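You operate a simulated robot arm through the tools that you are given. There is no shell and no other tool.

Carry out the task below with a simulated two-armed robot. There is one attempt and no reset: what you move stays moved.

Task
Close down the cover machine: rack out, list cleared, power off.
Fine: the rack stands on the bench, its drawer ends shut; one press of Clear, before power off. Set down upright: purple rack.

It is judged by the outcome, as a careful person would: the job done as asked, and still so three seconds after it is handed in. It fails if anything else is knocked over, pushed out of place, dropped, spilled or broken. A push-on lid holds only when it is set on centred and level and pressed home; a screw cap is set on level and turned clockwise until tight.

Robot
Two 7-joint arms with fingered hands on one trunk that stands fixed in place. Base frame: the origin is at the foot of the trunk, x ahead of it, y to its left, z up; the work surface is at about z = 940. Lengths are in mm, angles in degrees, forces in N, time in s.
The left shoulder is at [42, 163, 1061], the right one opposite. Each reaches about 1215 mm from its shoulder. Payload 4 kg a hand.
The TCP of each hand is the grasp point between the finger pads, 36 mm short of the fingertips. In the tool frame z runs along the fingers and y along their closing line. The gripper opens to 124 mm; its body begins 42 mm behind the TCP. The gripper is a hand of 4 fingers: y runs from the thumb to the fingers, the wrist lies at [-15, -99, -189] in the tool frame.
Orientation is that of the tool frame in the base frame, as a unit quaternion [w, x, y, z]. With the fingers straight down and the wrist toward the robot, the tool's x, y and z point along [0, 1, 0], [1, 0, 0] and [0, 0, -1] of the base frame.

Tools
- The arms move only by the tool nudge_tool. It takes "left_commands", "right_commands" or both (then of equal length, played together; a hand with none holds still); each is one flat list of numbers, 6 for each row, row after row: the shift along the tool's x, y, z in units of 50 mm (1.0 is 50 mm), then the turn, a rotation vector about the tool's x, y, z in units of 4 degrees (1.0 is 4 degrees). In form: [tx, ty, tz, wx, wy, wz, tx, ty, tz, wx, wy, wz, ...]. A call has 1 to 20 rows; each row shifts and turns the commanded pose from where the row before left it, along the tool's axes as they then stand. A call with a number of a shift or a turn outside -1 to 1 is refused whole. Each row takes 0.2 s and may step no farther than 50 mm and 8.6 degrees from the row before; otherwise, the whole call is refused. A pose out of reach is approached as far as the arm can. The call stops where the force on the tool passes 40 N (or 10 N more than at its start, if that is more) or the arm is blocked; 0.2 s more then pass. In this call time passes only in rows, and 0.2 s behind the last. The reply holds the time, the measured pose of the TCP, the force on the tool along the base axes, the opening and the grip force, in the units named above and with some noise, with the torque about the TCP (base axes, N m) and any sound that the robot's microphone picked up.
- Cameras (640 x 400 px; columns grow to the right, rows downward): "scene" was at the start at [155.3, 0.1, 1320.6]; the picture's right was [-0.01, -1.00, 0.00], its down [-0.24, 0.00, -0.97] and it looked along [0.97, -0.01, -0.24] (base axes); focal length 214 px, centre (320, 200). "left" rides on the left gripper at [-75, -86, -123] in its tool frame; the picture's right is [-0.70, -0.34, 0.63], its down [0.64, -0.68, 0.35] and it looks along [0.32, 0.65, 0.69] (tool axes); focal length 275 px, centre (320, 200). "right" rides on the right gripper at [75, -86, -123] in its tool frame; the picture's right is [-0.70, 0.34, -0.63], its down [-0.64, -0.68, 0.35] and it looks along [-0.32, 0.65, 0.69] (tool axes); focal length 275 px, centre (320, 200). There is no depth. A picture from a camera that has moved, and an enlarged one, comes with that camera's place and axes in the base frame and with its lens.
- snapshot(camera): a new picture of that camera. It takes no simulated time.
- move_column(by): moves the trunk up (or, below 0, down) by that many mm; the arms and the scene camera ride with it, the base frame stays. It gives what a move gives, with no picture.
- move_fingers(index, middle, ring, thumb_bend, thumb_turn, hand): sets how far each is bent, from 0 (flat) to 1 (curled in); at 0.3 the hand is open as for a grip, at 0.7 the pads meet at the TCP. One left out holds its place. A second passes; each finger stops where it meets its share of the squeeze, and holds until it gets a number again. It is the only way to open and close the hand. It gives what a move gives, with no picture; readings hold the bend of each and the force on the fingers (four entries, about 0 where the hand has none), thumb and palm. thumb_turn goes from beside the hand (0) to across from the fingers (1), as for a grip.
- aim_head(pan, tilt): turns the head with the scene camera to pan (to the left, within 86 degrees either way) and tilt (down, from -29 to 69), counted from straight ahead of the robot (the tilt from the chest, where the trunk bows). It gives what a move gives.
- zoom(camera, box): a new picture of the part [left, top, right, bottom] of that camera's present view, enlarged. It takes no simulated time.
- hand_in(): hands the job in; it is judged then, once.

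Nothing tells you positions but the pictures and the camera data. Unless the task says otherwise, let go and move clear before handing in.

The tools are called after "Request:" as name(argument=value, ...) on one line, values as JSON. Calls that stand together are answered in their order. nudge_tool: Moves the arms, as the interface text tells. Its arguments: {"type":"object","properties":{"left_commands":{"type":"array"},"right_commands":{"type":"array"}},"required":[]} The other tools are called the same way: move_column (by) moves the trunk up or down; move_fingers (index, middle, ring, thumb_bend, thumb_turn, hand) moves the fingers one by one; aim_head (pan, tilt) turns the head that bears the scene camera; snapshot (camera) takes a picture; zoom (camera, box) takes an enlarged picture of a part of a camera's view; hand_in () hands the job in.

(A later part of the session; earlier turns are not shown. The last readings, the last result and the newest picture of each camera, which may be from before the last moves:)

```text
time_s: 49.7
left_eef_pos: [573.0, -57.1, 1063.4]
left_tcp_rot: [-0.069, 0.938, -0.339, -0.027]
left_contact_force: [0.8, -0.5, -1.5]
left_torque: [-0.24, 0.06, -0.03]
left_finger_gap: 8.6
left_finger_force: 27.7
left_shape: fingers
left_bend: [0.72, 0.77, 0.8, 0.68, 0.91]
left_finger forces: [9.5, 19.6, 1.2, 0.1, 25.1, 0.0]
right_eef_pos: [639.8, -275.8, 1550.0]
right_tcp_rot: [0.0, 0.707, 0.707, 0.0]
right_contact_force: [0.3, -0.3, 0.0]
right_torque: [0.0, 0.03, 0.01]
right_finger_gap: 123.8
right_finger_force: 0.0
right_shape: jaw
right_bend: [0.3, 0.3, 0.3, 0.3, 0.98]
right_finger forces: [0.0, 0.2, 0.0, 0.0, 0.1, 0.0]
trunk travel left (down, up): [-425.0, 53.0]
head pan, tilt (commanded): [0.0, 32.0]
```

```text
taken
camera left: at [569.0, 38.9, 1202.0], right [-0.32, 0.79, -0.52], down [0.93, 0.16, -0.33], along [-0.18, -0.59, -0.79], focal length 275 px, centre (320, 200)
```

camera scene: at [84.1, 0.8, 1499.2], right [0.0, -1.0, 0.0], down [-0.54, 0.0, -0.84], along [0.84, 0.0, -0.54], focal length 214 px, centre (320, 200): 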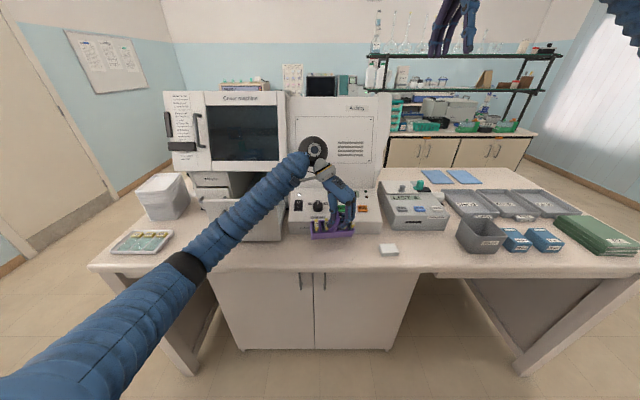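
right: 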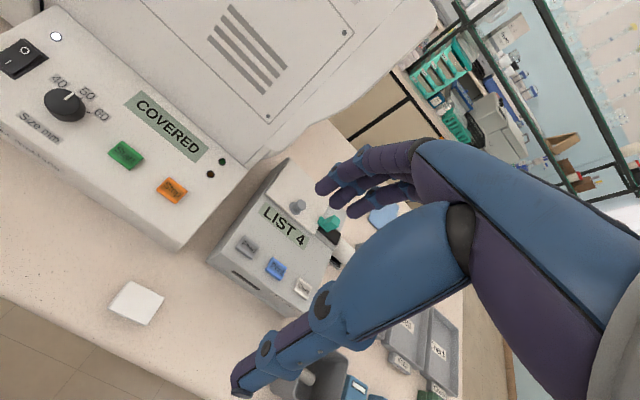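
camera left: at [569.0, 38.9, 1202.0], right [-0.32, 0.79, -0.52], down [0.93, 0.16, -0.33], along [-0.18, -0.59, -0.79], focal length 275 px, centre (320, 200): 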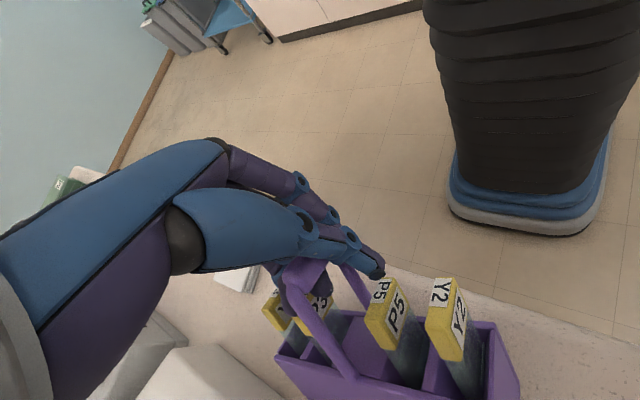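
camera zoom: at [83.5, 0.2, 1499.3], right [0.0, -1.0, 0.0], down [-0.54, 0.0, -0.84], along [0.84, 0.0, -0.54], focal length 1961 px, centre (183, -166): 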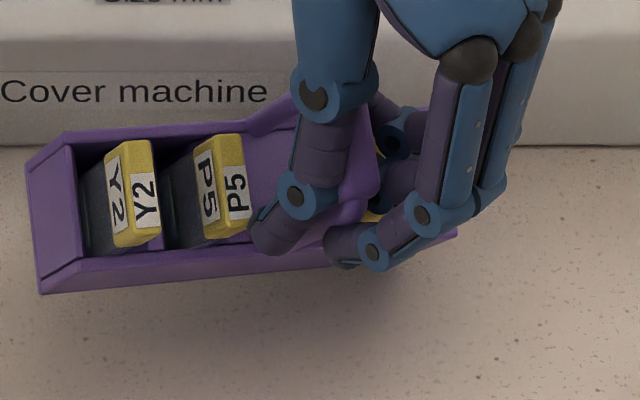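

On rethinking the force/torque data, the rack was already practically flat on the bench before that roll. I'll undo the roll exactly and go back down.

Request:
nudge_tool(left_commands=[0, 0, 0, -0.54, 0.46, 0, 0, 0, 0, -0.54, 0.46, 0, 0, 0, 0, -0.54, 0.46, 0])

Request:
zoom(camera="scene", box=[300, 215, 380, 265])

Request:
zoom(camera="left", box=[250, 200, 530, 400])

```text
time_s: 50.5
left_eef_pos: [572.6, -56.2, 1062.9]
left_tcp_rot: [0.002, 0.94, -0.341, -0.001]
left_contact_force: [0.6, 0.5, -2.9]
left_torque: [-0.09, 0.15, 0.04]
left_finger_gap: 7.6
left_finger_force: 28.5
left_shape: fingers
left_bend: [0.72, 0.77, 0.8, 0.68, 0.91]
left_finger forces: [10.8, 22.2, 0.2, 0.0, 23.1, 0.0]
right_eef_pos: [639.8, -273.9, 1548.8]
right_tcp_rot: [0.0, 0.707, 0.707, 0.0]
right_contact_force: [0.2, 0.3, 0.5]
right_torque: [-0.02, 0.02, 0.01]
right_finger_gap: 123.8
right_finger_force: 0.1
right_shape: jaw
right_bend: [0.3, 0.3, 0.3, 0.3, 0.98]
right_finger forces: [0.0, 0.0, 0.1, 0.1, 0.0, 0.0]
trunk travel left (down, up): [-425.0, 53.0]
head pan, tilt (commanded): [0.0, 32.0]
```

```text
8.00 times, centred on (340, 240) of scene
camera zoom: at [83.8, 0.9, 1499.3], right [0.0, -1.0, 0.0], down [-0.54, 0.0, -0.84], along [0.84, 0.0, -0.54], focal length 1716 px, centre (160, -120)
```

zoom: 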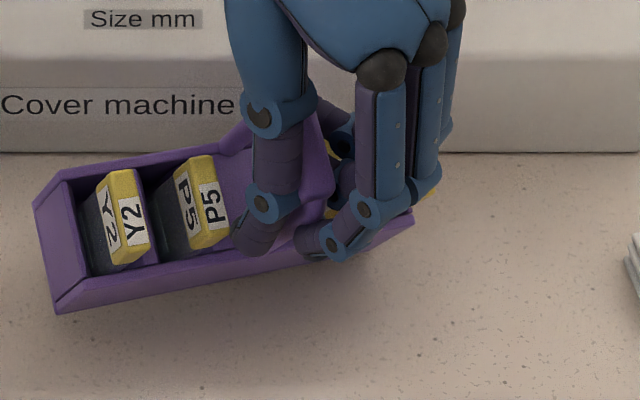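

```text
2.00 times, centred on (390, 300) of left
camera zoom: at [568.6, 58.8, 1186.0], right [-0.32, 0.7, -0.63], down [0.93, 0.11, -0.35], along [-0.18, -0.7, -0.69], focal length 551 px, centre (180, 0)
```

zoom: 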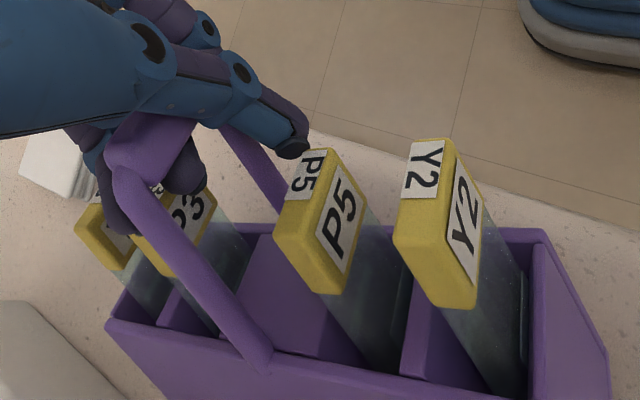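

The remaining turn is mostly yaw (the end face shows because the rack is turned about 18°), not tilt. I'll lower again in 3 mm steps until it sits.

Request:
nudge_tool(left_commands=[0, 0, 0.06, 0, 0, 0])

```text
time_s: 50.9
left_eef_pos: [573.0, -56.0, 1059.2]
left_tcp_rot: [0.001, 0.94, -0.34, -0.002]
left_contact_force: [-0.4, 1.1, -3.5]
left_torque: [-0.15, 0.16, -0.03]
left_finger_gap: 7.7
left_finger_force: 27.0
left_shape: fingers
left_bend: [0.72, 0.77, 0.8, 0.68, 0.91]
left_finger forces: [10.4, 21.0, 0.1, 0.0, 23.3, 0.1]
right_eef_pos: [639.6, -274.6, 1549.1]
right_tcp_rot: [0.0, 0.707, 0.707, 0.0]
right_contact_force: [-0.5, -0.3, -0.4]
right_torque: [0.02, -0.02, 0.02]
right_finger_gap: 123.7
right_finger_force: 0.0
right_shape: jaw
right_bend: [0.3, 0.3, 0.3, 0.3, 0.98]
right_finger forces: [0.0, 0.1, 0.1, 0.0, 0.1, 0.0]
trunk travel left (down, up): [-425.0, 53.0]
head pan, tilt (commanded): [0.0, 32.0]
```

Request:
nudge_tool(left_commands=[0, 0, 0.06, 0, 0, 0])

Request:
zoom(camera="scene", box=[300, 215, 380, 265])

```text
time_s: 51.3
left_eef_pos: [572.7, -56.9, 1057.2]
left_tcp_rot: [0.001, 0.94, -0.341, 0.0]
left_contact_force: [-0.5, -0.3, -1.2]
left_torque: [-0.17, 0.07, 0.0]
left_finger_gap: 7.4
left_finger_force: 26.5
left_shape: fingers
left_bend: [0.72, 0.77, 0.8, 0.68, 0.91]
left_finger forces: [9.3, 19.4, 0.0, 0.0, 24.2, 0.1]
right_eef_pos: [639.4, -275.6, 1549.1]
right_tcp_rot: [0.0, 0.707, 0.707, 0.0]
right_contact_force: [-0.9, 0.2, 0.7]
right_torque: [0.02, -0.04, -0.02]
right_finger_gap: 123.6
right_finger_force: 0.0
right_shape: jaw
right_bend: [0.3, 0.3, 0.3, 0.3, 0.98]
right_finger forces: [0.0, 0.0, 0.0, 0.1, 0.1, 0.0]
trunk travel left (down, up): [-425.0, 53.0]
head pan, tilt (commanded): [0.0, 32.0]
```

```text
8.00 times, centred on (340, 240) of scene
camera zoom: at [83.5, 0.5, 1499.3], right [0.0, -1.0, 0.0], down [-0.54, 0.0, -0.84], along [0.84, 0.0, -0.54], focal length 1716 px, centre (160, -120)
```

zoom: 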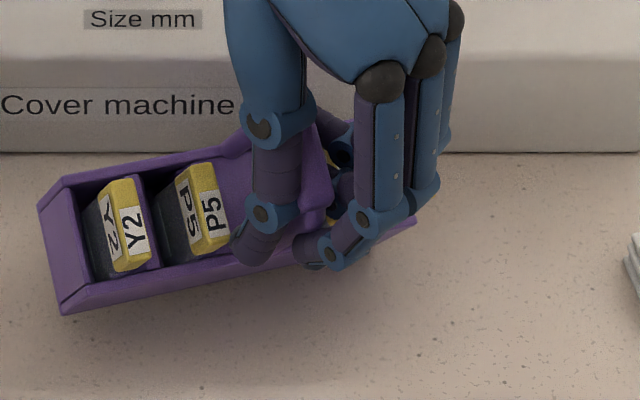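

One end touches slightly first. To judge its levelness properly, I'll bring the right hand's camera round to look at the rack from the right side.

Request:
nudge_tool(right_commands=[0, 0, 0.7, 0, 0, -1, 0, 0, 0.7, 0, 0, -1, 0, 0, 0.7, 0, 0, -1, 0, 0, 0.7, 0, 0, -1, 0, 0, 0.7, 0, 0, -1, 0, 0, 0.7, 0, 0, -1, 0, 0, 0.7, 0, 0, -1, 0, 0, 0, 0, 0, -1, 0, 0, 0, 0, 0, -1, 0, 0, 0, 0, 0, -1, 0, 0, 0, 0, 0, -1, 0, 0, 0, 0, 0, -1, 0, 0, 0, 0, 0, -1, 0, 0, 0, 0, 0, -1, 0, 0, 0, 0, 0, -1, 0, 0, 0, 0, 0, -1, 0, 0, 0, 0, 0, -1, 0, 0, 0, 0, 0, -1, 0, 0, 0, 0, 0, -1])

Request:
snapshot(camera="right")

Request:
snapshot(camera="scene")

```text
time_s: 55.3
left_eef_pos: [572.7, -55.7, 1056.7]
left_tcp_rot: [0.001, 0.94, -0.34, -0.001]
left_contact_force: [0.2, 0.2, -2.7]
left_torque: [-0.15, 0.05, -0.02]
left_finger_gap: 7.2
left_finger_force: 26.4
left_shape: fingers
left_bend: [0.72, 0.78, 0.8, 0.68, 0.91]
left_finger forces: [9.4, 20.2, 0.1, 0.1, 23.5, 0.1]
right_eef_pos: [638.1, -276.5, 1305.0]
right_tcp_rot: [-0.001, 0.392, 0.92, -0.001]
right_contact_force: [-0.4, 0.4, 1.0]
right_torque: [-0.01, 0.01, 0.02]
right_finger_gap: 123.5
right_finger_force: 0.1
right_shape: jaw
right_bend: [0.3, 0.3, 0.3, 0.3, 0.98]
right_finger forces: [0.0, 0.1, 0.0, 0.0, 0.1, 0.1]
right hand out of reach, approached as far as the arm can: row 12, 13, 14, 15, 16, 17, 18, 19
trunk travel left (down, up): [-425.0, 53.0]
head pan, tilt (commanded): [0.0, 32.0]
```

```text
taken
camera right: at [524.3, -282.2, 1426.1], right [0.73, -0.27, 0.63], down [-0.04, -0.94, -0.35], along [0.69, 0.22, -0.69], focal length 275 px, centre (320, 200)
```

right: 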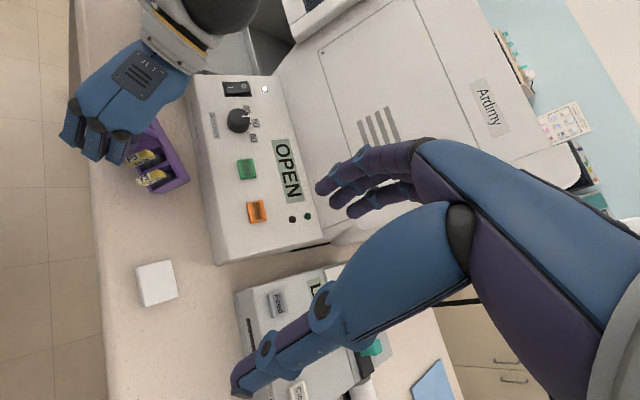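

```text
taken
camera scene: at [83.7, 0.5, 1499.3], right [0.0, -1.0, 0.0], down [-0.54, 0.0, -0.84], along [0.84, 0.0, -0.54], focal length 214 px, centre (320, 200)
```

scene: 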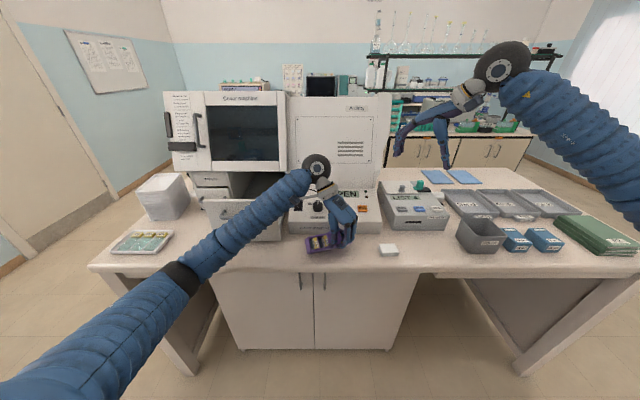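

Request:
zoom(camera="right", box=[60, 60, 260, 240])

```text
2.22 times, centred on (160, 150) of right
camera zoom: at [524.3, -282.2, 1426.1], right [0.73, -0.27, 0.63], down [-0.04, -0.94, -0.35], along [0.69, 0.22, -0.69], focal length 612 px, centre (676, 311)
```

zoom: 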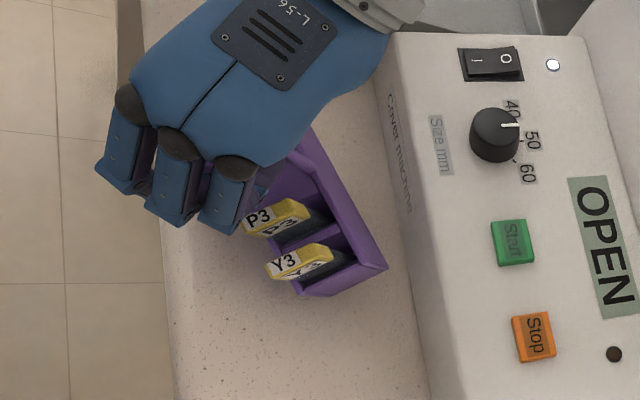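

Triangulating from both cameras shows the truth: the rack is tilted about 28° (top towards me, back edge raised), from its earlier brush with the panel. I'll lift it 30 mm, then rotate the hand to bring the rack level in the air and check again.

Request:
nudge_tool(left_commands=[0, 0, -0.3, 0, 0, 0, 0, 0, -0.3, 0, 0, 0, 0, 0, 0, -0.9, -0.145, 0, 0, 0, 0, -0.9, -0.145, 0, 0, 0, 0, -0.9, -0.145, 0, 0, 0, 0, -0.9, -0.145, 0])

Request:
zoom(camera="right", box=[60, 60, 260, 240])

Request:
zoom(camera="scene", box=[260, 150, 400, 270])

```text
time_s: 56.7
left_eef_pos: [571.6, -58.3, 1088.2]
left_tcp_rot: [0.112, 0.933, -0.337, -0.063]
left_contact_force: [-0.3, -0.6, -3.5]
left_torque: [-0.09, 0.1, -0.01]
left_finger_gap: 5.9
left_finger_force: 28.3
left_shape: fingers
left_bend: [0.72, 0.77, 0.8, 0.69, 0.91]
left_finger forces: [9.7, 22.9, 0.1, 0.0, 23.2, 0.0]
right_eef_pos: [639.3, -275.6, 1304.6]
right_tcp_rot: [0.0, 0.39, 0.921, 0.0]
right_contact_force: [0.6, -0.6, -1.0]
right_torque: [0.0, 0.01, -0.01]
right_finger_gap: 123.8
right_finger_force: 0.1
right_shape: jaw
right_bend: [0.3, 0.3, 0.3, 0.3, 0.98]
right_finger forces: [0.0, 0.0, 0.0, 0.0, 0.1, 0.1]
trunk travel left (down, up): [-425.0, 53.0]
head pan, tilt (commanded): [0.0, 32.0]
```

```text
2.22 times, centred on (160, 150) of right
camera zoom: at [524.5, -282.2, 1426.0], right [0.73, -0.27, 0.63], down [-0.04, -0.94, -0.35], along [0.69, 0.22, -0.69], focal length 612 px, centre (676, 311)
```

zoom: 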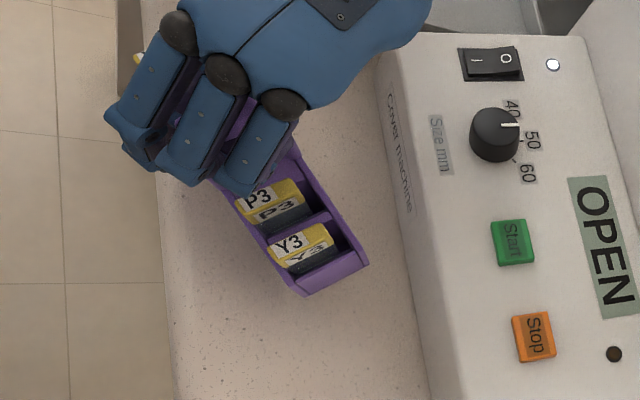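

```text
3.33 times, centred on (330, 210) of scene
camera zoom: at [83.9, 0.5, 1499.3], right [0.0, -1.0, 0.0], down [-0.54, 0.0, -0.84], along [0.84, 0.0, -0.54], focal length 715 px, centre (287, 167)
```

zoom: 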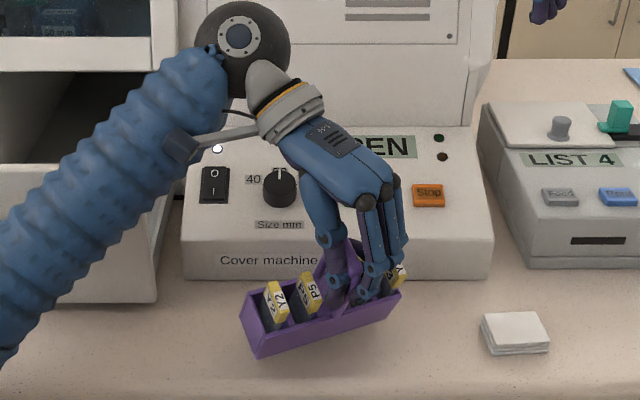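

Request:
zoom(camera="scene", box=[300, 215, 370, 265])

Request:
zoom(camera="right", box=[115, 100, 195, 200])

Request:
zoom(camera="left", box=[250, 200, 530, 400])

```text
8.00 times, centred on (335, 240) of scene
camera zoom: at [83.9, 0.5, 1499.3], right [0.0, -1.0, 0.0], down [-0.54, 0.0, -0.84], along [0.84, 0.0, -0.54], focal length 1716 px, centre (200, -120)
```

zoom: 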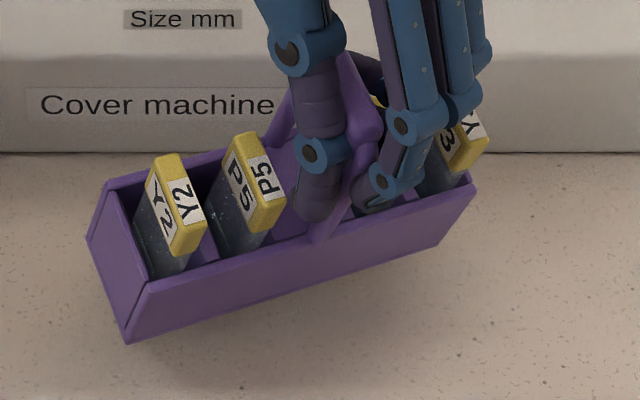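

```text
4.00 times, centred on (155, 150) of right
camera zoom: at [524.5, -282.2, 1426.0], right [0.73, -0.27, 0.63], down [-0.04, -0.94, -0.35], along [0.69, 0.22, -0.69], focal length 1101 px, centre (980, 400)
```

zoom: 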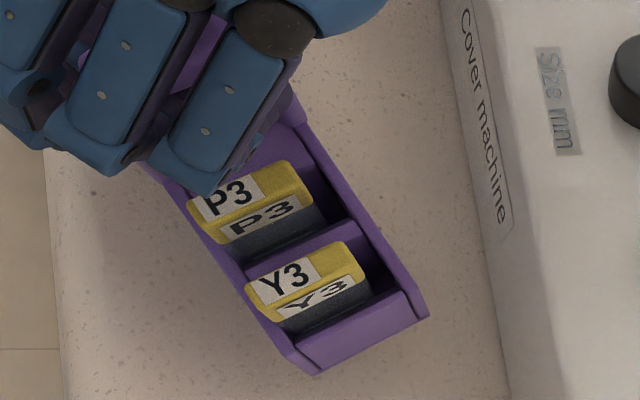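

```text
2.00 times, centred on (390, 300) of left
camera zoom: at [590.6, 76.6, 1188.5], right [-0.45, 0.59, -0.67], down [0.85, 0.04, -0.53], along [-0.29, -0.8, -0.52], focal length 551 px, centre (180, 0)
```

zoom: 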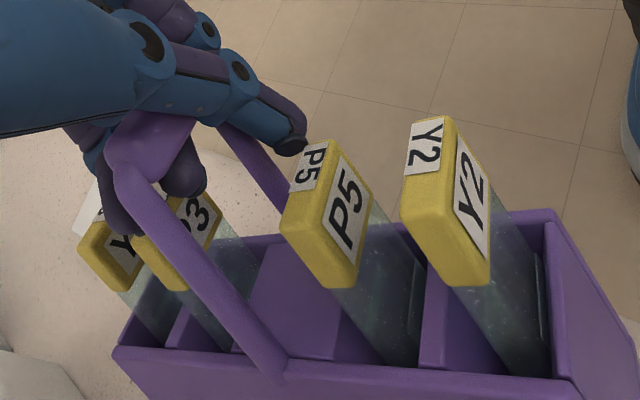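

Tilt is now about 21° and shrinking with the hand rotation; the rack is stable in the grip. I'll continue rotating 22° about the computed axis.

Request:
nudge_tool(left_commands=[0, 0, 0, -0.835, -0.35, -0.055, 0, 0, 0, -0.835, -0.35, -0.055, 0, 0, 0, -0.835, -0.35, -0.055, 0, 0, 0, -0.835, -0.35, -0.055, 0, 0, 0, -0.835, -0.35, -0.055, 0, 0, 0, -0.835, -0.35, -0.055])

Request:
zoom(camera="scene", box=[300, 215, 370, 265])

Request:
zoom(camera="right", box=[115, 100, 195, 200])

Request:
zoom(camera="left", box=[250, 200, 530, 400])

Request:
snapshot(camera="scene")

```text
time_s: 58.1
left_eef_pos: [571.9, -57.4, 1086.2]
left_tcp_rot: [0.246, 0.895, -0.318, -0.19]
left_contact_force: [0.2, 0.0, -4.2]
left_torque: [-0.03, 0.02, 0.01]
left_finger_gap: 4.7
left_finger_force: 28.3
left_shape: fingers
left_bend: [0.72, 0.77, 0.8, 0.69, 0.91]
left_finger forces: [9.3, 23.3, 0.1, 0.1, 24.4, 0.1]
right_eef_pos: [639.3, -275.1, 1303.5]
right_tcp_rot: [0.0, 0.39, 0.921, 0.0]
right_contact_force: [-1.0, 0.6, 1.2]
right_torque: [0.03, 0.01, -0.01]
right_finger_gap: 123.6
right_finger_force: 0.1
right_shape: jaw
right_bend: [0.3, 0.3, 0.3, 0.3, 0.98]
right_finger forces: [0.0, 0.0, 0.1, 0.1, 0.0, 0.0]
trunk travel left (down, up): [-425.0, 53.0]
head pan, tilt (commanded): [0.0, 32.0]
```

```text
8.00 times, centred on (335, 240) of scene
camera zoom: at [83.8, 0.2, 1499.2], right [0.0, -1.0, 0.0], down [-0.54, 0.0, -0.84], along [0.84, 0.0, -0.54], focal length 1716 px, centre (200, -120)
```

zoom: 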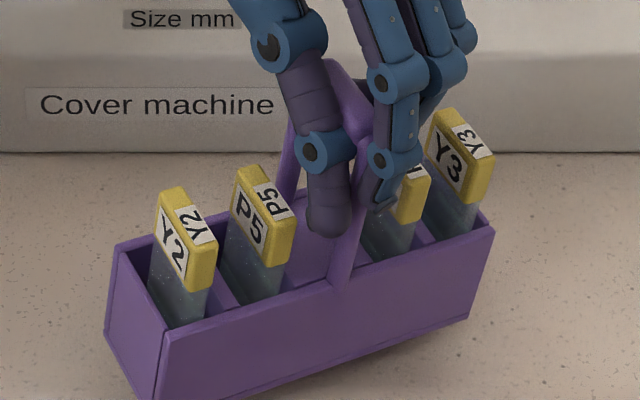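

```text
4.00 times, centred on (155, 150) of right
camera zoom: at [524.4, -282.4, 1425.9], right [0.73, -0.27, 0.63], down [-0.04, -0.94, -0.35], along [0.69, 0.22, -0.69], focal length 1101 px, centre (980, 400)
```

zoom: 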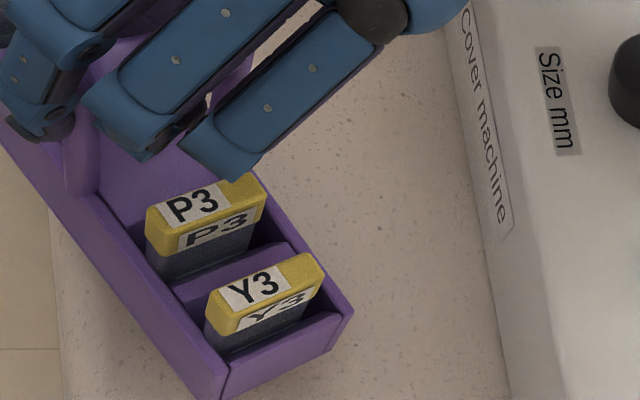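

```text
2.00 times, centred on (390, 300) of left
camera zoom: at [618.2, 91.3, 1151.4], right [-0.66, 0.49, -0.57], down [0.62, -0.08, -0.78], along [-0.42, -0.87, -0.25], focal length 551 px, centre (180, 0)
```

zoom: 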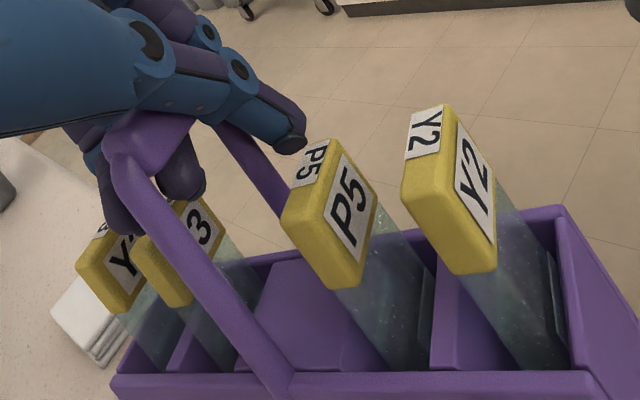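

```text
taken
camera scene: at [83.8, 0.2, 1499.2], right [0.0, -1.0, 0.0], down [-0.54, 0.0, -0.84], along [0.84, 0.0, -0.54], focal length 214 px, centre (320, 200)
```

scene: 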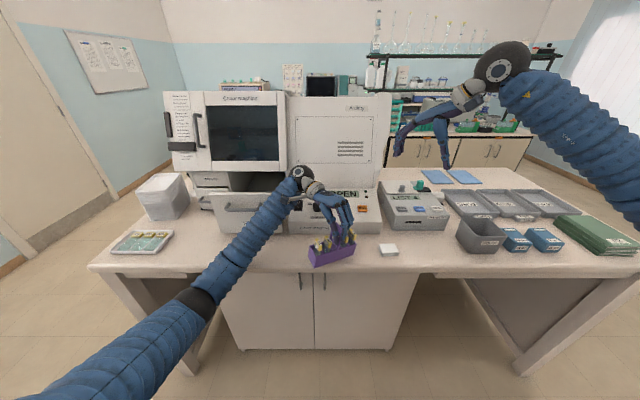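

The rack is now within about 10° of level (right end still a bit low), but its front-left corner hangs near the bench edge. I'll finish levelling with another small rotation, then shift it 55 mm further onto the bench.

Request:
nudge_tool(left_commands=[0, 0, 0, -0.76, 0.03, 0.2, 0, 0, 0, -0.76, 0.03, 0.2, 0, 0, 0, -0.76, 0.03, 0.2, 0.381, -0.206, -0.353, 0, 0, 0, 0.381, -0.206, -0.353, 0, 0, 0])

Request:
zoom(camera="scene", box=[295, 205, 385, 265])

Request:
zoom(camera="right", box=[115, 90, 215, 220])

Request:
zoom(camera="left", box=[250, 200, 530, 400])

```text
time_s: 59.3
left_eef_pos: [627.8, -55.6, 1092.1]
left_tcp_rot: [0.322, 0.867, -0.32, -0.205]
left_contact_force: [-0.6, 0.3, -5.1]
left_torque: [-0.03, 0.03, 0.01]
left_finger_gap: 2.9
left_finger_force: 28.9
left_shape: fingers
left_bend: [0.72, 0.78, 0.8, 0.7, 0.91]
left_finger forces: [9.8, 23.5, 0.1, 0.1, 24.5, 0.0]
right_eef_pos: [639.2, -275.1, 1304.7]
right_tcp_rot: [0.0, 0.391, 0.921, 0.0]
right_contact_force: [-0.4, -0.5, 0.0]
right_torque: [-0.01, 0.01, -0.01]
right_finger_gap: 123.9
right_finger_force: 0.0
right_shape: jaw
right_bend: [0.3, 0.3, 0.3, 0.3, 0.98]
right_finger forces: [0.0, 0.0, 0.0, 0.0, 0.0, 0.0]
trunk travel left (down, up): [-425.0, 53.0]
head pan, tilt (commanded): [0.0, 32.0]
```

```text
6.67 times, centred on (340, 235) of scene
camera zoom: at [83.9, 0.3, 1499.3], right [0.0, -1.0, 0.0], down [-0.54, 0.0, -0.84], along [0.84, 0.0, -0.54], focal length 1430 px, centre (187, -33)
```

zoom: 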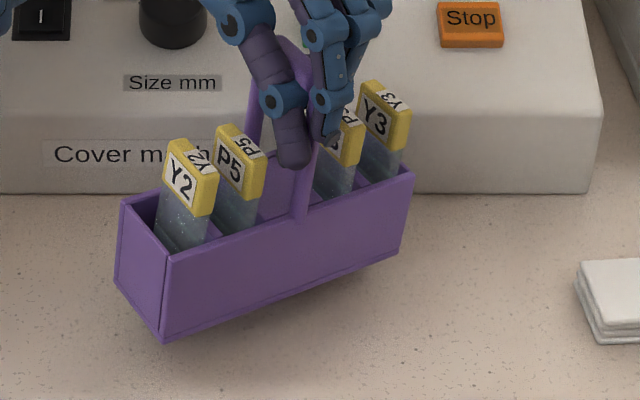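

```text
3.08 times, centred on (165, 155) of right
camera zoom: at [524.6, -282.2, 1426.0], right [0.73, -0.27, 0.63], down [-0.04, -0.94, -0.35], along [0.69, 0.22, -0.69], focal length 847 px, centre (797, 338)
```

zoom: 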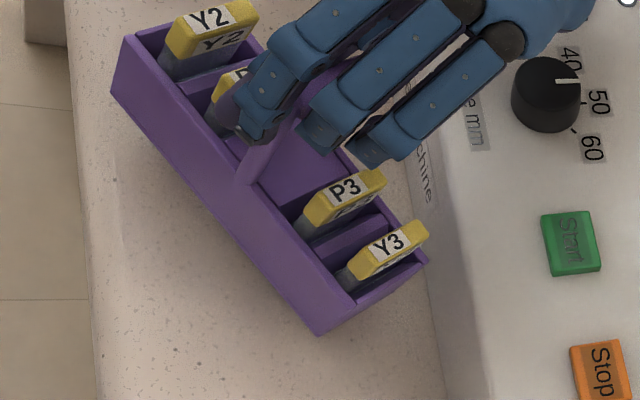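

```text
2.00 times, centred on (390, 300) of left
camera zoom: at [679.3, 100.1, 1132.3], right [-0.71, 0.41, -0.58], down [0.55, -0.19, -0.81], along [-0.44, -0.89, -0.09], focal length 551 px, centre (180, 0)
```

zoom: 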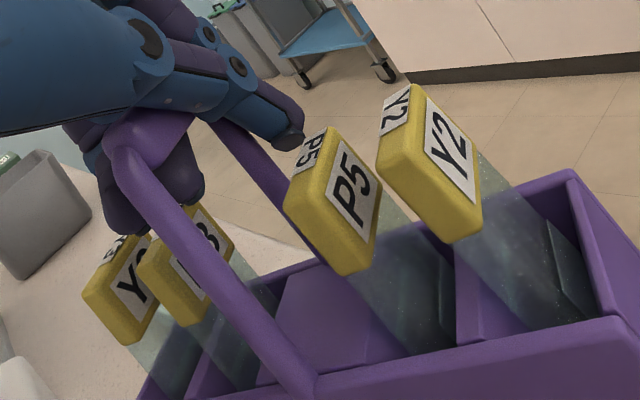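

Triangulated again: front face is now vertical within 3°, right end about 13 mm low. One last 4.5° trim, a 7 mm shift forward, then lower towards the bench.

Request:
nudge_tool(left_commands=[0, 0, 0, -0.28, 0.74, 0.78, 0.1, -0.06, -0.08, 0, 0, 0, 0, 0, 0, 0, 0, 0])

Request:
zoom(camera="scene", box=[295, 205, 385, 265])

Request:
zoom(camera="right", box=[115, 90, 215, 220])

```text
time_s: 60.1
left_eef_pos: [633.4, -56.0, 1094.0]
left_tcp_rot: [0.344, 0.859, -0.334, -0.178]
left_contact_force: [0.5, 0.0, -4.3]
left_torque: [-0.01, 0.0, 0.0]
left_finger_gap: 2.6
left_finger_force: 28.2
left_shape: fingers
left_bend: [0.72, 0.78, 0.8, 0.7, 0.91]
left_finger forces: [9.2, 23.2, 0.0, 0.0, 24.4, 0.0]
right_eef_pos: [636.8, -275.4, 1305.7]
right_tcp_rot: [0.001, 0.391, 0.92, 0.0]
right_contact_force: [0.3, 0.4, 0.4]
right_torque: [-0.03, 0.0, 0.02]
right_finger_gap: 123.9
right_finger_force: 0.0
right_shape: jaw
right_bend: [0.3, 0.3, 0.3, 0.3, 0.98]
right_finger forces: [0.0, 0.0, 0.0, 0.0, 0.0, 0.0]
trunk travel left (down, up): [-425.0, 53.0]
head pan, tilt (commanded): [0.0, 32.0]
```

```text
6.67 times, centred on (340, 235) of scene
camera zoom: at [82.5, 0.4, 1499.4], right [0.0, -1.0, 0.0], down [-0.54, 0.0, -0.84], along [0.84, 0.0, -0.54], focal length 1430 px, centre (187, -33)
```

zoom: 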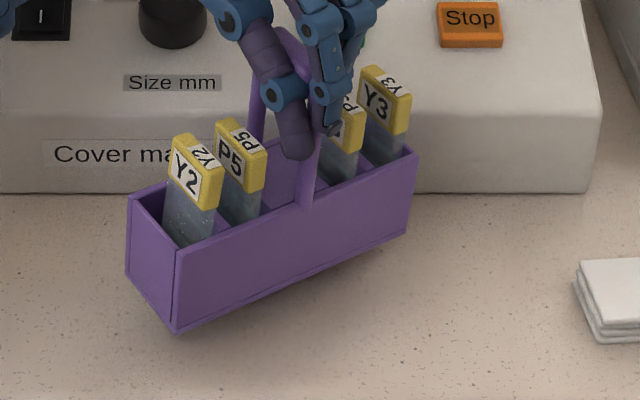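

```text
3.08 times, centred on (165, 155) of right
camera zoom: at [523.2, -282.2, 1426.5], right [0.73, -0.27, 0.63], down [-0.04, -0.94, -0.35], along [0.69, 0.22, -0.69], focal length 847 px, centre (797, 338)
```

zoom: 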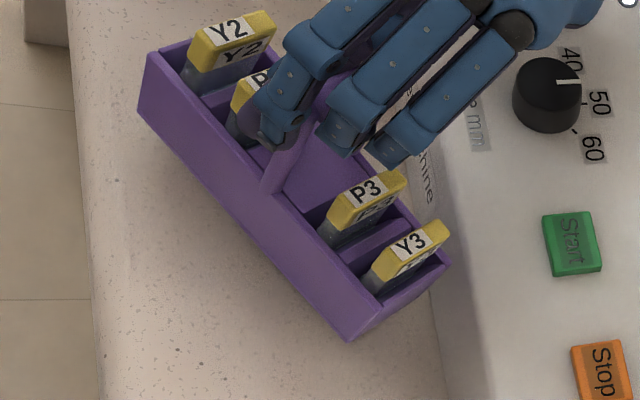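

The rack is now level within about 3° and clear of both panel and edge (bottom ≈ z 962). Lowering 15 mm, then final small steps.

Request:
nudge_tool(left_commands=[0.011, -0.107, 0.105, 0, 0, 0, 0.011, -0.107, 0.105, 0, 0, 0])

```text
time_s: 60.7
left_eef_pos: [631.1, -54.4, 1087.3]
left_tcp_rot: [0.342, 0.861, -0.336, -0.171]
left_contact_force: [-0.2, 0.0, -3.8]
left_torque: [-0.01, 0.05, 0.0]
left_finger_gap: 2.3
left_finger_force: 28.4
left_shape: fingers
left_bend: [0.72, 0.78, 0.8, 0.7, 0.91]
left_finger forces: [9.4, 23.4, 0.0, 0.1, 24.4, 0.0]
right_eef_pos: [633.9, -276.0, 1308.6]
right_tcp_rot: [0.001, 0.391, 0.921, 0.001]
right_contact_force: [0.0, 1.2, -0.2]
right_torque: [0.01, 0.01, 0.02]
right_finger_gap: 123.8
right_finger_force: 0.1
right_shape: jaw
right_bend: [0.3, 0.3, 0.3, 0.3, 0.98]
right_finger forces: [0.0, 0.0, 0.1, 0.0, 0.0, 0.0]
trunk travel left (down, up): [-425.0, 53.0]
head pan, tilt (commanded): [0.0, 32.0]
```

The tool descended less than commanded and the trunk shifted slightly, so the left arm may be touching something. Let me look before going on.

Request:
snapshot(camera="scene")

Request:
zoom(camera="scene", box=[190, 160, 350, 280])

Request:
snapshot(camera="right")

Request:
snapshot(camera="left")

```text
taken
camera scene: at [77.5, -0.5, 1501.1], right [0.0, -1.0, 0.0], down [-0.53, 0.0, -0.85], along [0.85, 0.0, -0.53], focal length 214 px, centre (320, 200)
```

scene: 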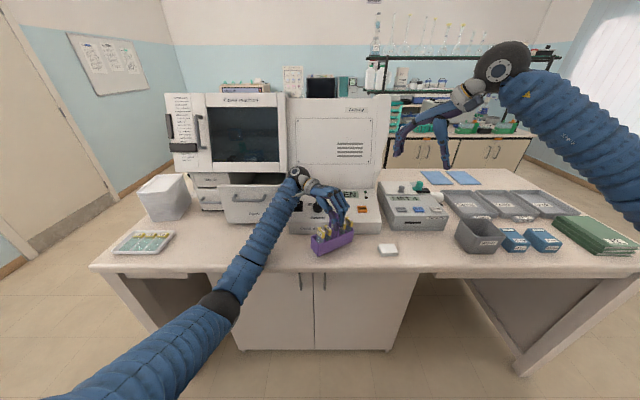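

```text
3.33 times, centred on (270, 220) of scene
camera zoom: at [77.5, -0.5, 1501.1], right [0.0, -1.0, 0.0], down [-0.53, 0.0, -0.85], along [0.85, 0.0, -0.53], focal length 715 px, centre (487, 133)
```

zoom: 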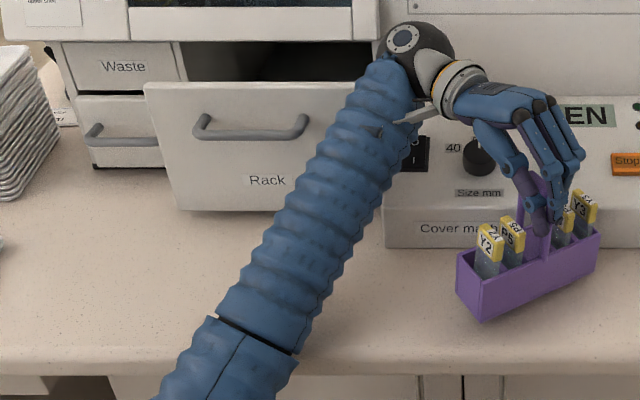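

```text
taken
camera right: at [518.5, -283.0, 1429.9], right [0.72, -0.27, 0.64], down [-0.04, -0.94, -0.35], along [0.69, 0.22, -0.69], focal length 275 px, centre (320, 200)
```

right: 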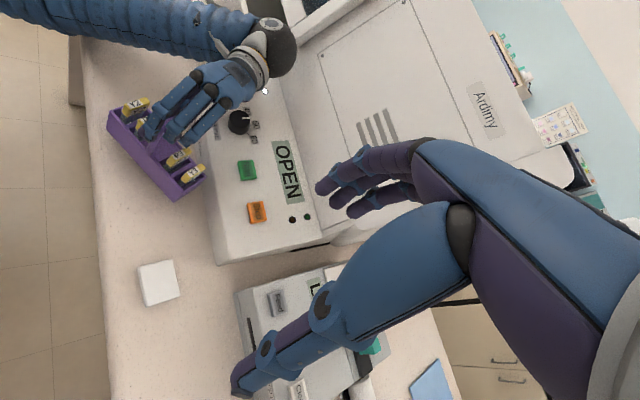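

```text
taken
camera left: at [680.8, 102.0, 1120.2], right [-0.68, 0.37, -0.64], down [0.59, -0.24, -0.77], along [-0.44, -0.9, -0.05], focal length 275 px, centre (320, 200)
```

left: 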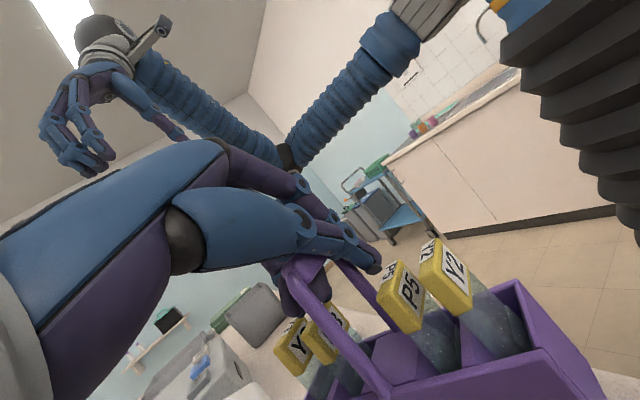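

The left forearm is resting against the drawer's front top corner. I'll raise 12 mm, shift 50 mm to the right (still over clear bench), and then lower.

Request:
nudge_tool(left_commands=[-0.016, 0.169, -0.17, 0, 0, 0, 0.348, 0.27, 0.237, 0, 0, 0, 0.348, 0.27, 0.237, 0, 0, 0])

Request:
zoom(camera="scene", box=[190, 160, 390, 280])

Request:
zoom(camera="right", box=[60, 60, 260, 240])

```text
time_s: 61.5
left_eef_pos: [631.0, -108.4, 1092.6]
left_tcp_rot: [0.343, 0.859, -0.335, -0.178]
left_contact_force: [0.4, 0.9, -4.1]
left_torque: [0.01, 0.04, 0.01]
left_finger_gap: 2.2
left_finger_force: 28.5
left_shape: fingers
left_bend: [0.72, 0.78, 0.8, 0.71, 0.91]
left_finger forces: [9.3, 23.7, 0.0, 0.0, 24.5, 0.0]
right_eef_pos: [635.8, -276.6, 1306.5]
right_tcp_rot: [0.001, 0.392, 0.92, 0.001]
right_contact_force: [-0.9, -0.3, -0.3]
right_torque: [-0.05, 0.01, -0.06]
right_finger_gap: 123.5
right_finger_force: 0.0
right_shape: jaw
right_bend: [0.3, 0.3, 0.3, 0.3, 0.98]
right_finger forces: [0.0, 0.1, 0.1, 0.0, 0.0, 0.0]
trunk travel left (down, up): [-425.0, 53.0]
head pan, tilt (commanded): [0.0, 32.0]
```

```text
3.20 times, centred on (290, 220) of scene
camera zoom: at [78.7, -0.4, 1499.2], right [0.0, -1.0, 0.0], down [-0.53, 0.0, -0.85], along [0.85, 0.0, -0.53], focal length 686 px, centre (416, 136)
```

zoom: 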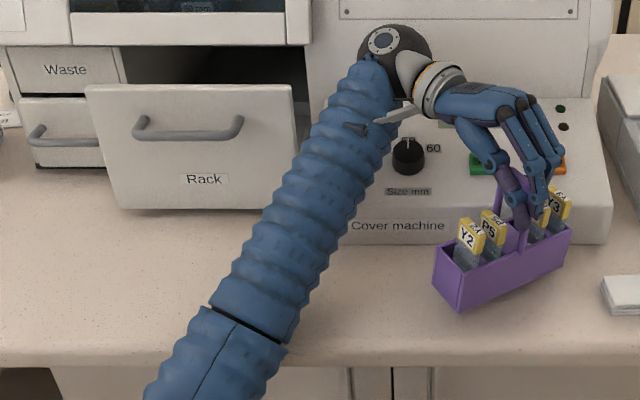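

```text
2.22 times, centred on (160, 150) of right
camera zoom: at [519.9, -283.3, 1427.6], right [0.72, -0.27, 0.64], down [-0.04, -0.94, -0.35], along [0.69, 0.22, -0.69], focal length 612 px, centre (676, 311)
```

zoom: 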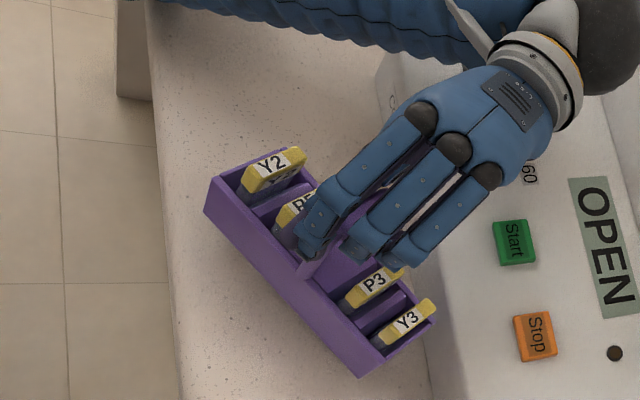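

Request:
zoom(camera="scene", box=[240, 150, 340, 250])

Request:
zoom(camera="right", box=[80, 0, 320, 120])

```text
4.00 times, centred on (290, 200) of scene
camera zoom: at [78.7, -0.4, 1499.2], right [0.0, -1.0, 0.0], down [-0.53, 0.0, -0.85], along [0.85, 0.0, -0.53], focal length 858 px, centre (440, 200)
```

zoom: 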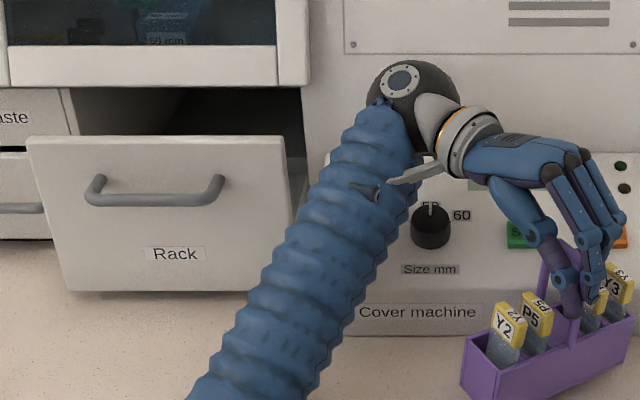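

```text
2.67 times, centred on (200, 60) of right
camera zoom: at [519.9, -283.3, 1427.6], right [0.72, -0.27, 0.64], down [-0.04, -0.94, -0.35], along [0.69, 0.22, -0.69], focal length 734 px, centre (640, 573)
```

zoom: 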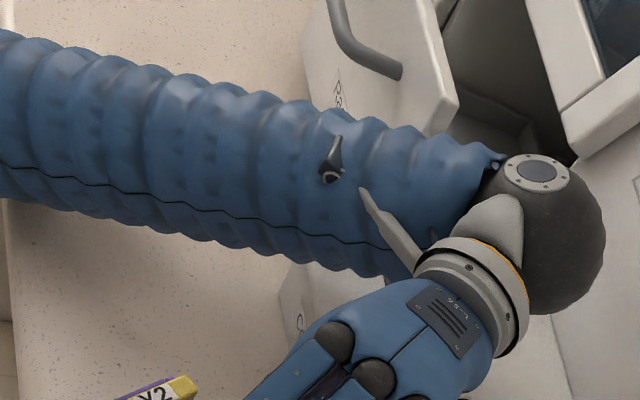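

The drawer has been nudged partly shut by the forearm (harmless, it closes later). The wrist is clear of the panel. I'll lower in small steps, checking that the hand follows.

Request:
nudge_tool(left_commands=[0.008, -0.071, 0.07, 0, 0, 0, 0.008, -0.071, 0.07, 0, 0, 0])

Request:
zoom(camera="scene", box=[295, 205, 385, 265])

Request:
zoom(camera="right", box=[115, 110, 215, 240])

```text
time_s: 62.1
left_eef_pos: [631.9, -108.9, 1090.9]
left_tcp_rot: [0.341, 0.861, -0.335, -0.171]
left_contact_force: [-0.1, -0.3, -4.1]
left_torque: [-0.06, 0.0, -0.01]
left_finger_gap: 2.1
left_finger_force: 29.4
left_shape: fingers
left_bend: [0.72, 0.78, 0.8, 0.71, 0.91]
left_finger forces: [9.6, 24.1, 0.0, 0.0, 24.7, 0.1]
right_eef_pos: [634.0, -276.3, 1307.8]
right_tcp_rot: [0.002, 0.391, 0.92, 0.002]
right_contact_force: [0.7, 0.7, -0.3]
right_torque: [-0.02, -0.02, -0.01]
right_finger_gap: 123.4
right_finger_force: 0.1
right_shape: jaw
right_bend: [0.3, 0.3, 0.3, 0.3, 0.98]
right_finger forces: [0.0, 0.0, 0.0, 0.0, 0.1, 0.1]
trunk travel left (down, up): [-425.0, 53.0]
head pan, tilt (commanded): [0.0, 32.0]
```

```text
6.67 times, centred on (340, 235) of scene
camera zoom: at [78.9, -2.2, 1500.7], right [0.0, -1.0, 0.0], down [-0.53, 0.0, -0.85], along [0.85, 0.0, -0.53], focal length 1430 px, centre (187, -33)
```

zoom: 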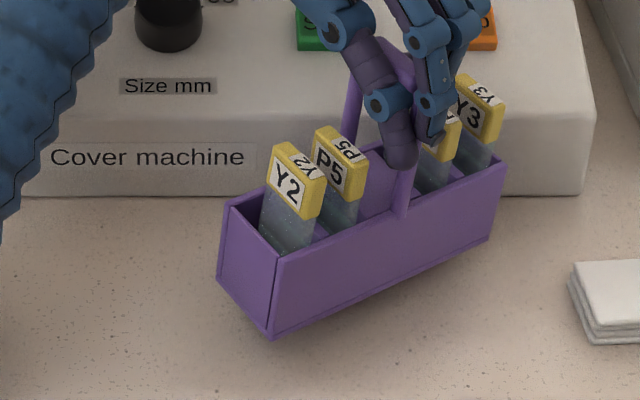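

```text
3.08 times, centred on (165, 175) of right
camera zoom: at [519.0, -284.0, 1429.0], right [0.72, -0.27, 0.64], down [-0.04, -0.94, -0.35], along [0.69, 0.23, -0.69], focal length 847 px, centre (797, 277)
```

zoom: 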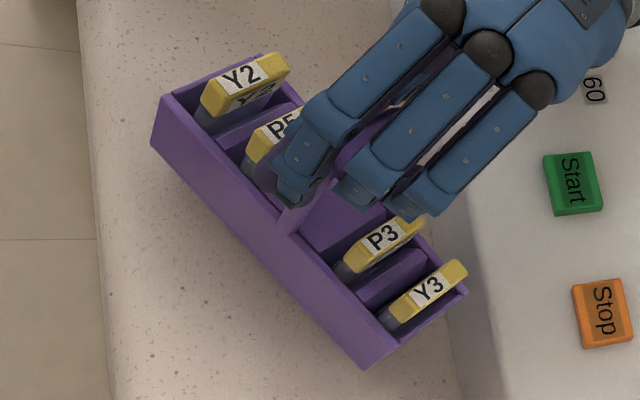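

The arm is being held up by something under its forearm, most likely the bench's front edge. Raising the trunk 50 mm will lift the elbow; then I can lower the hand with a flatter arm.

Request:
move_column(by=50)

Request:
snapshot(camera="scene")

Request:
zoom(camera="right", box=[0, 0, 320, 200])

```text
time_s: 63.0
left_eef_pos: [636.2, -106.1, 1129.6]
left_tcp_rot: [0.343, 0.859, -0.334, -0.18]
left_contact_force: [0.8, 0.6, -4.7]
left_torque: [-0.09, -0.03, 0.0]
left_finger_gap: 2.5
left_finger_force: 29.6
left_shape: fingers
left_bend: [0.72, 0.78, 0.8, 0.71, 0.91]
left_finger forces: [9.7, 24.5, 0.0, 0.1, 24.7, 0.0]
right_eef_pos: [640.1, -275.5, 1353.9]
right_tcp_rot: [-0.001, 0.392, 0.92, -0.001]
right_contact_force: [-0.1, -0.5, -0.4]
right_torque: [0.0, 0.03, 0.01]
right_finger_gap: 123.7
right_finger_force: 0.0
right_shape: jaw
right_bend: [0.3, 0.3, 0.3, 0.3, 0.98]
right_finger forces: [0.1, 0.0, 0.0, 0.0, 0.0, 0.0]
trunk travel left (down, up): [-475.0, 3.0]
head pan, tilt (commanded): [0.0, 32.0]
```

```text
taken
camera scene: at [82.1, 0.6, 1549.4], right [0.0, -1.0, 0.0], down [-0.53, 0.0, -0.85], along [0.85, 0.0, -0.53], focal length 214 px, centre (320, 200)
```

scene: 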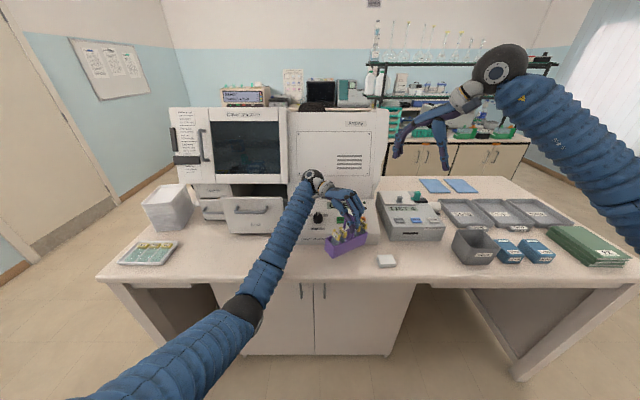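

```text
2.00 times, centred on (160, 100) of right
camera zoom: at [526.4, -281.9, 1475.3], right [0.73, -0.27, 0.63], down [-0.04, -0.94, -0.35], along [0.69, 0.22, -0.69], focal length 551 px, centre (640, 400)
```

zoom: 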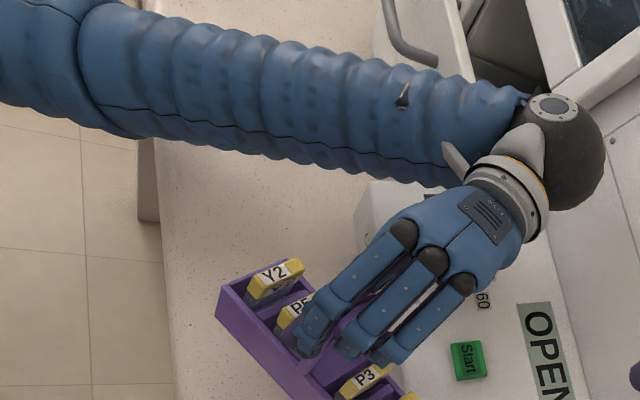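

That confirmed it: lean is gone with the trunk higher. Now lowering the hand 36 mm while watching that it follows.

Request:
nudge_tool(left_commands=[0.014, -0.128, 0.126, 0, 0, 0, 0.014, -0.128, 0.126, 0, 0, 0, 0.014, -0.128, 0.126, 0, 0, 0, 0.014, -0.128, 0.126, 0, 0, 0])

Request:
zoom(camera="scene", box=[305, 200, 385, 260])

Request:
zoom(camera="right", box=[95, 90, 215, 220])

```text
time_s: 64.0
left_eef_pos: [635.8, -103.6, 1094.2]
left_tcp_rot: [0.344, 0.86, -0.333, -0.178]
left_contact_force: [-0.1, 0.6, -3.6]
left_torque: [-0.02, -0.01, 0.03]
left_finger_gap: 2.5
left_finger_force: 29.6
left_shape: fingers
left_bend: [0.72, 0.78, 0.8, 0.71, 0.91]
left_finger forces: [9.5, 24.6, 0.0, 0.0, 24.6, 0.0]
right_eef_pos: [639.5, -275.9, 1353.6]
right_tcp_rot: [0.0, 0.39, 0.921, 0.0]
right_contact_force: [0.6, -0.4, 0.6]
right_torque: [-0.01, 0.01, -0.01]
right_finger_gap: 123.6
right_finger_force: 0.1
right_shape: jaw
right_bend: [0.3, 0.3, 0.3, 0.3, 0.98]
right_finger forces: [0.0, 0.0, 0.0, 0.0, 0.0, 0.1]
trunk travel left (down, up): [-475.0, 3.0]
head pan, tilt (commanded): [0.0, 32.0]
```

```text
6.67 times, centred on (345, 230) of scene
camera zoom: at [80.9, 0.4, 1549.2], right [0.0, -1.0, 0.0], down [-0.53, 0.0, -0.85], along [0.85, 0.0, -0.53], focal length 1430 px, centre (153, 0)
```

zoom: 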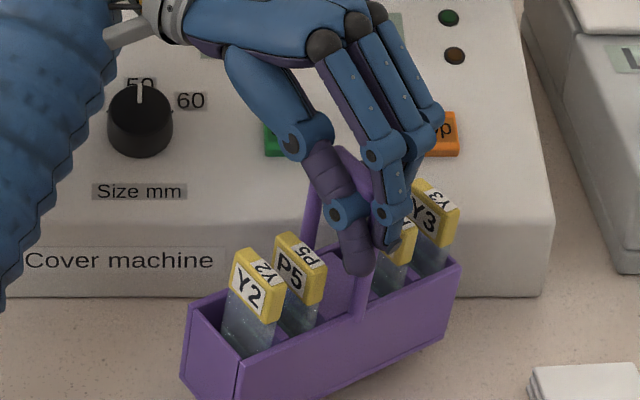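

```text
3.08 times, centred on (155, 155) of right
camera zoom: at [525.1, -282.1, 1475.6], right [0.73, -0.27, 0.63], down [-0.04, -0.94, -0.35], along [0.69, 0.22, -0.69], focal length 847 px, centre (828, 338)
```

zoom: 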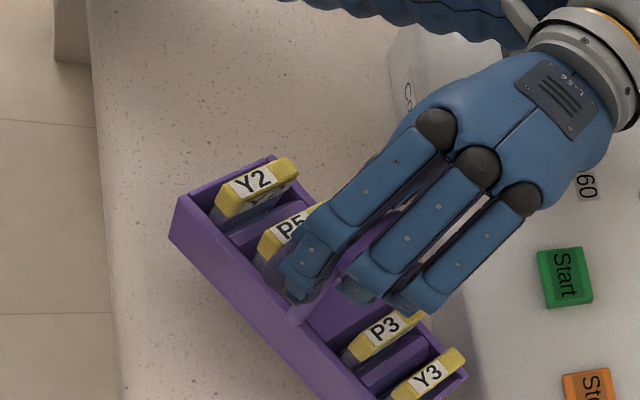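

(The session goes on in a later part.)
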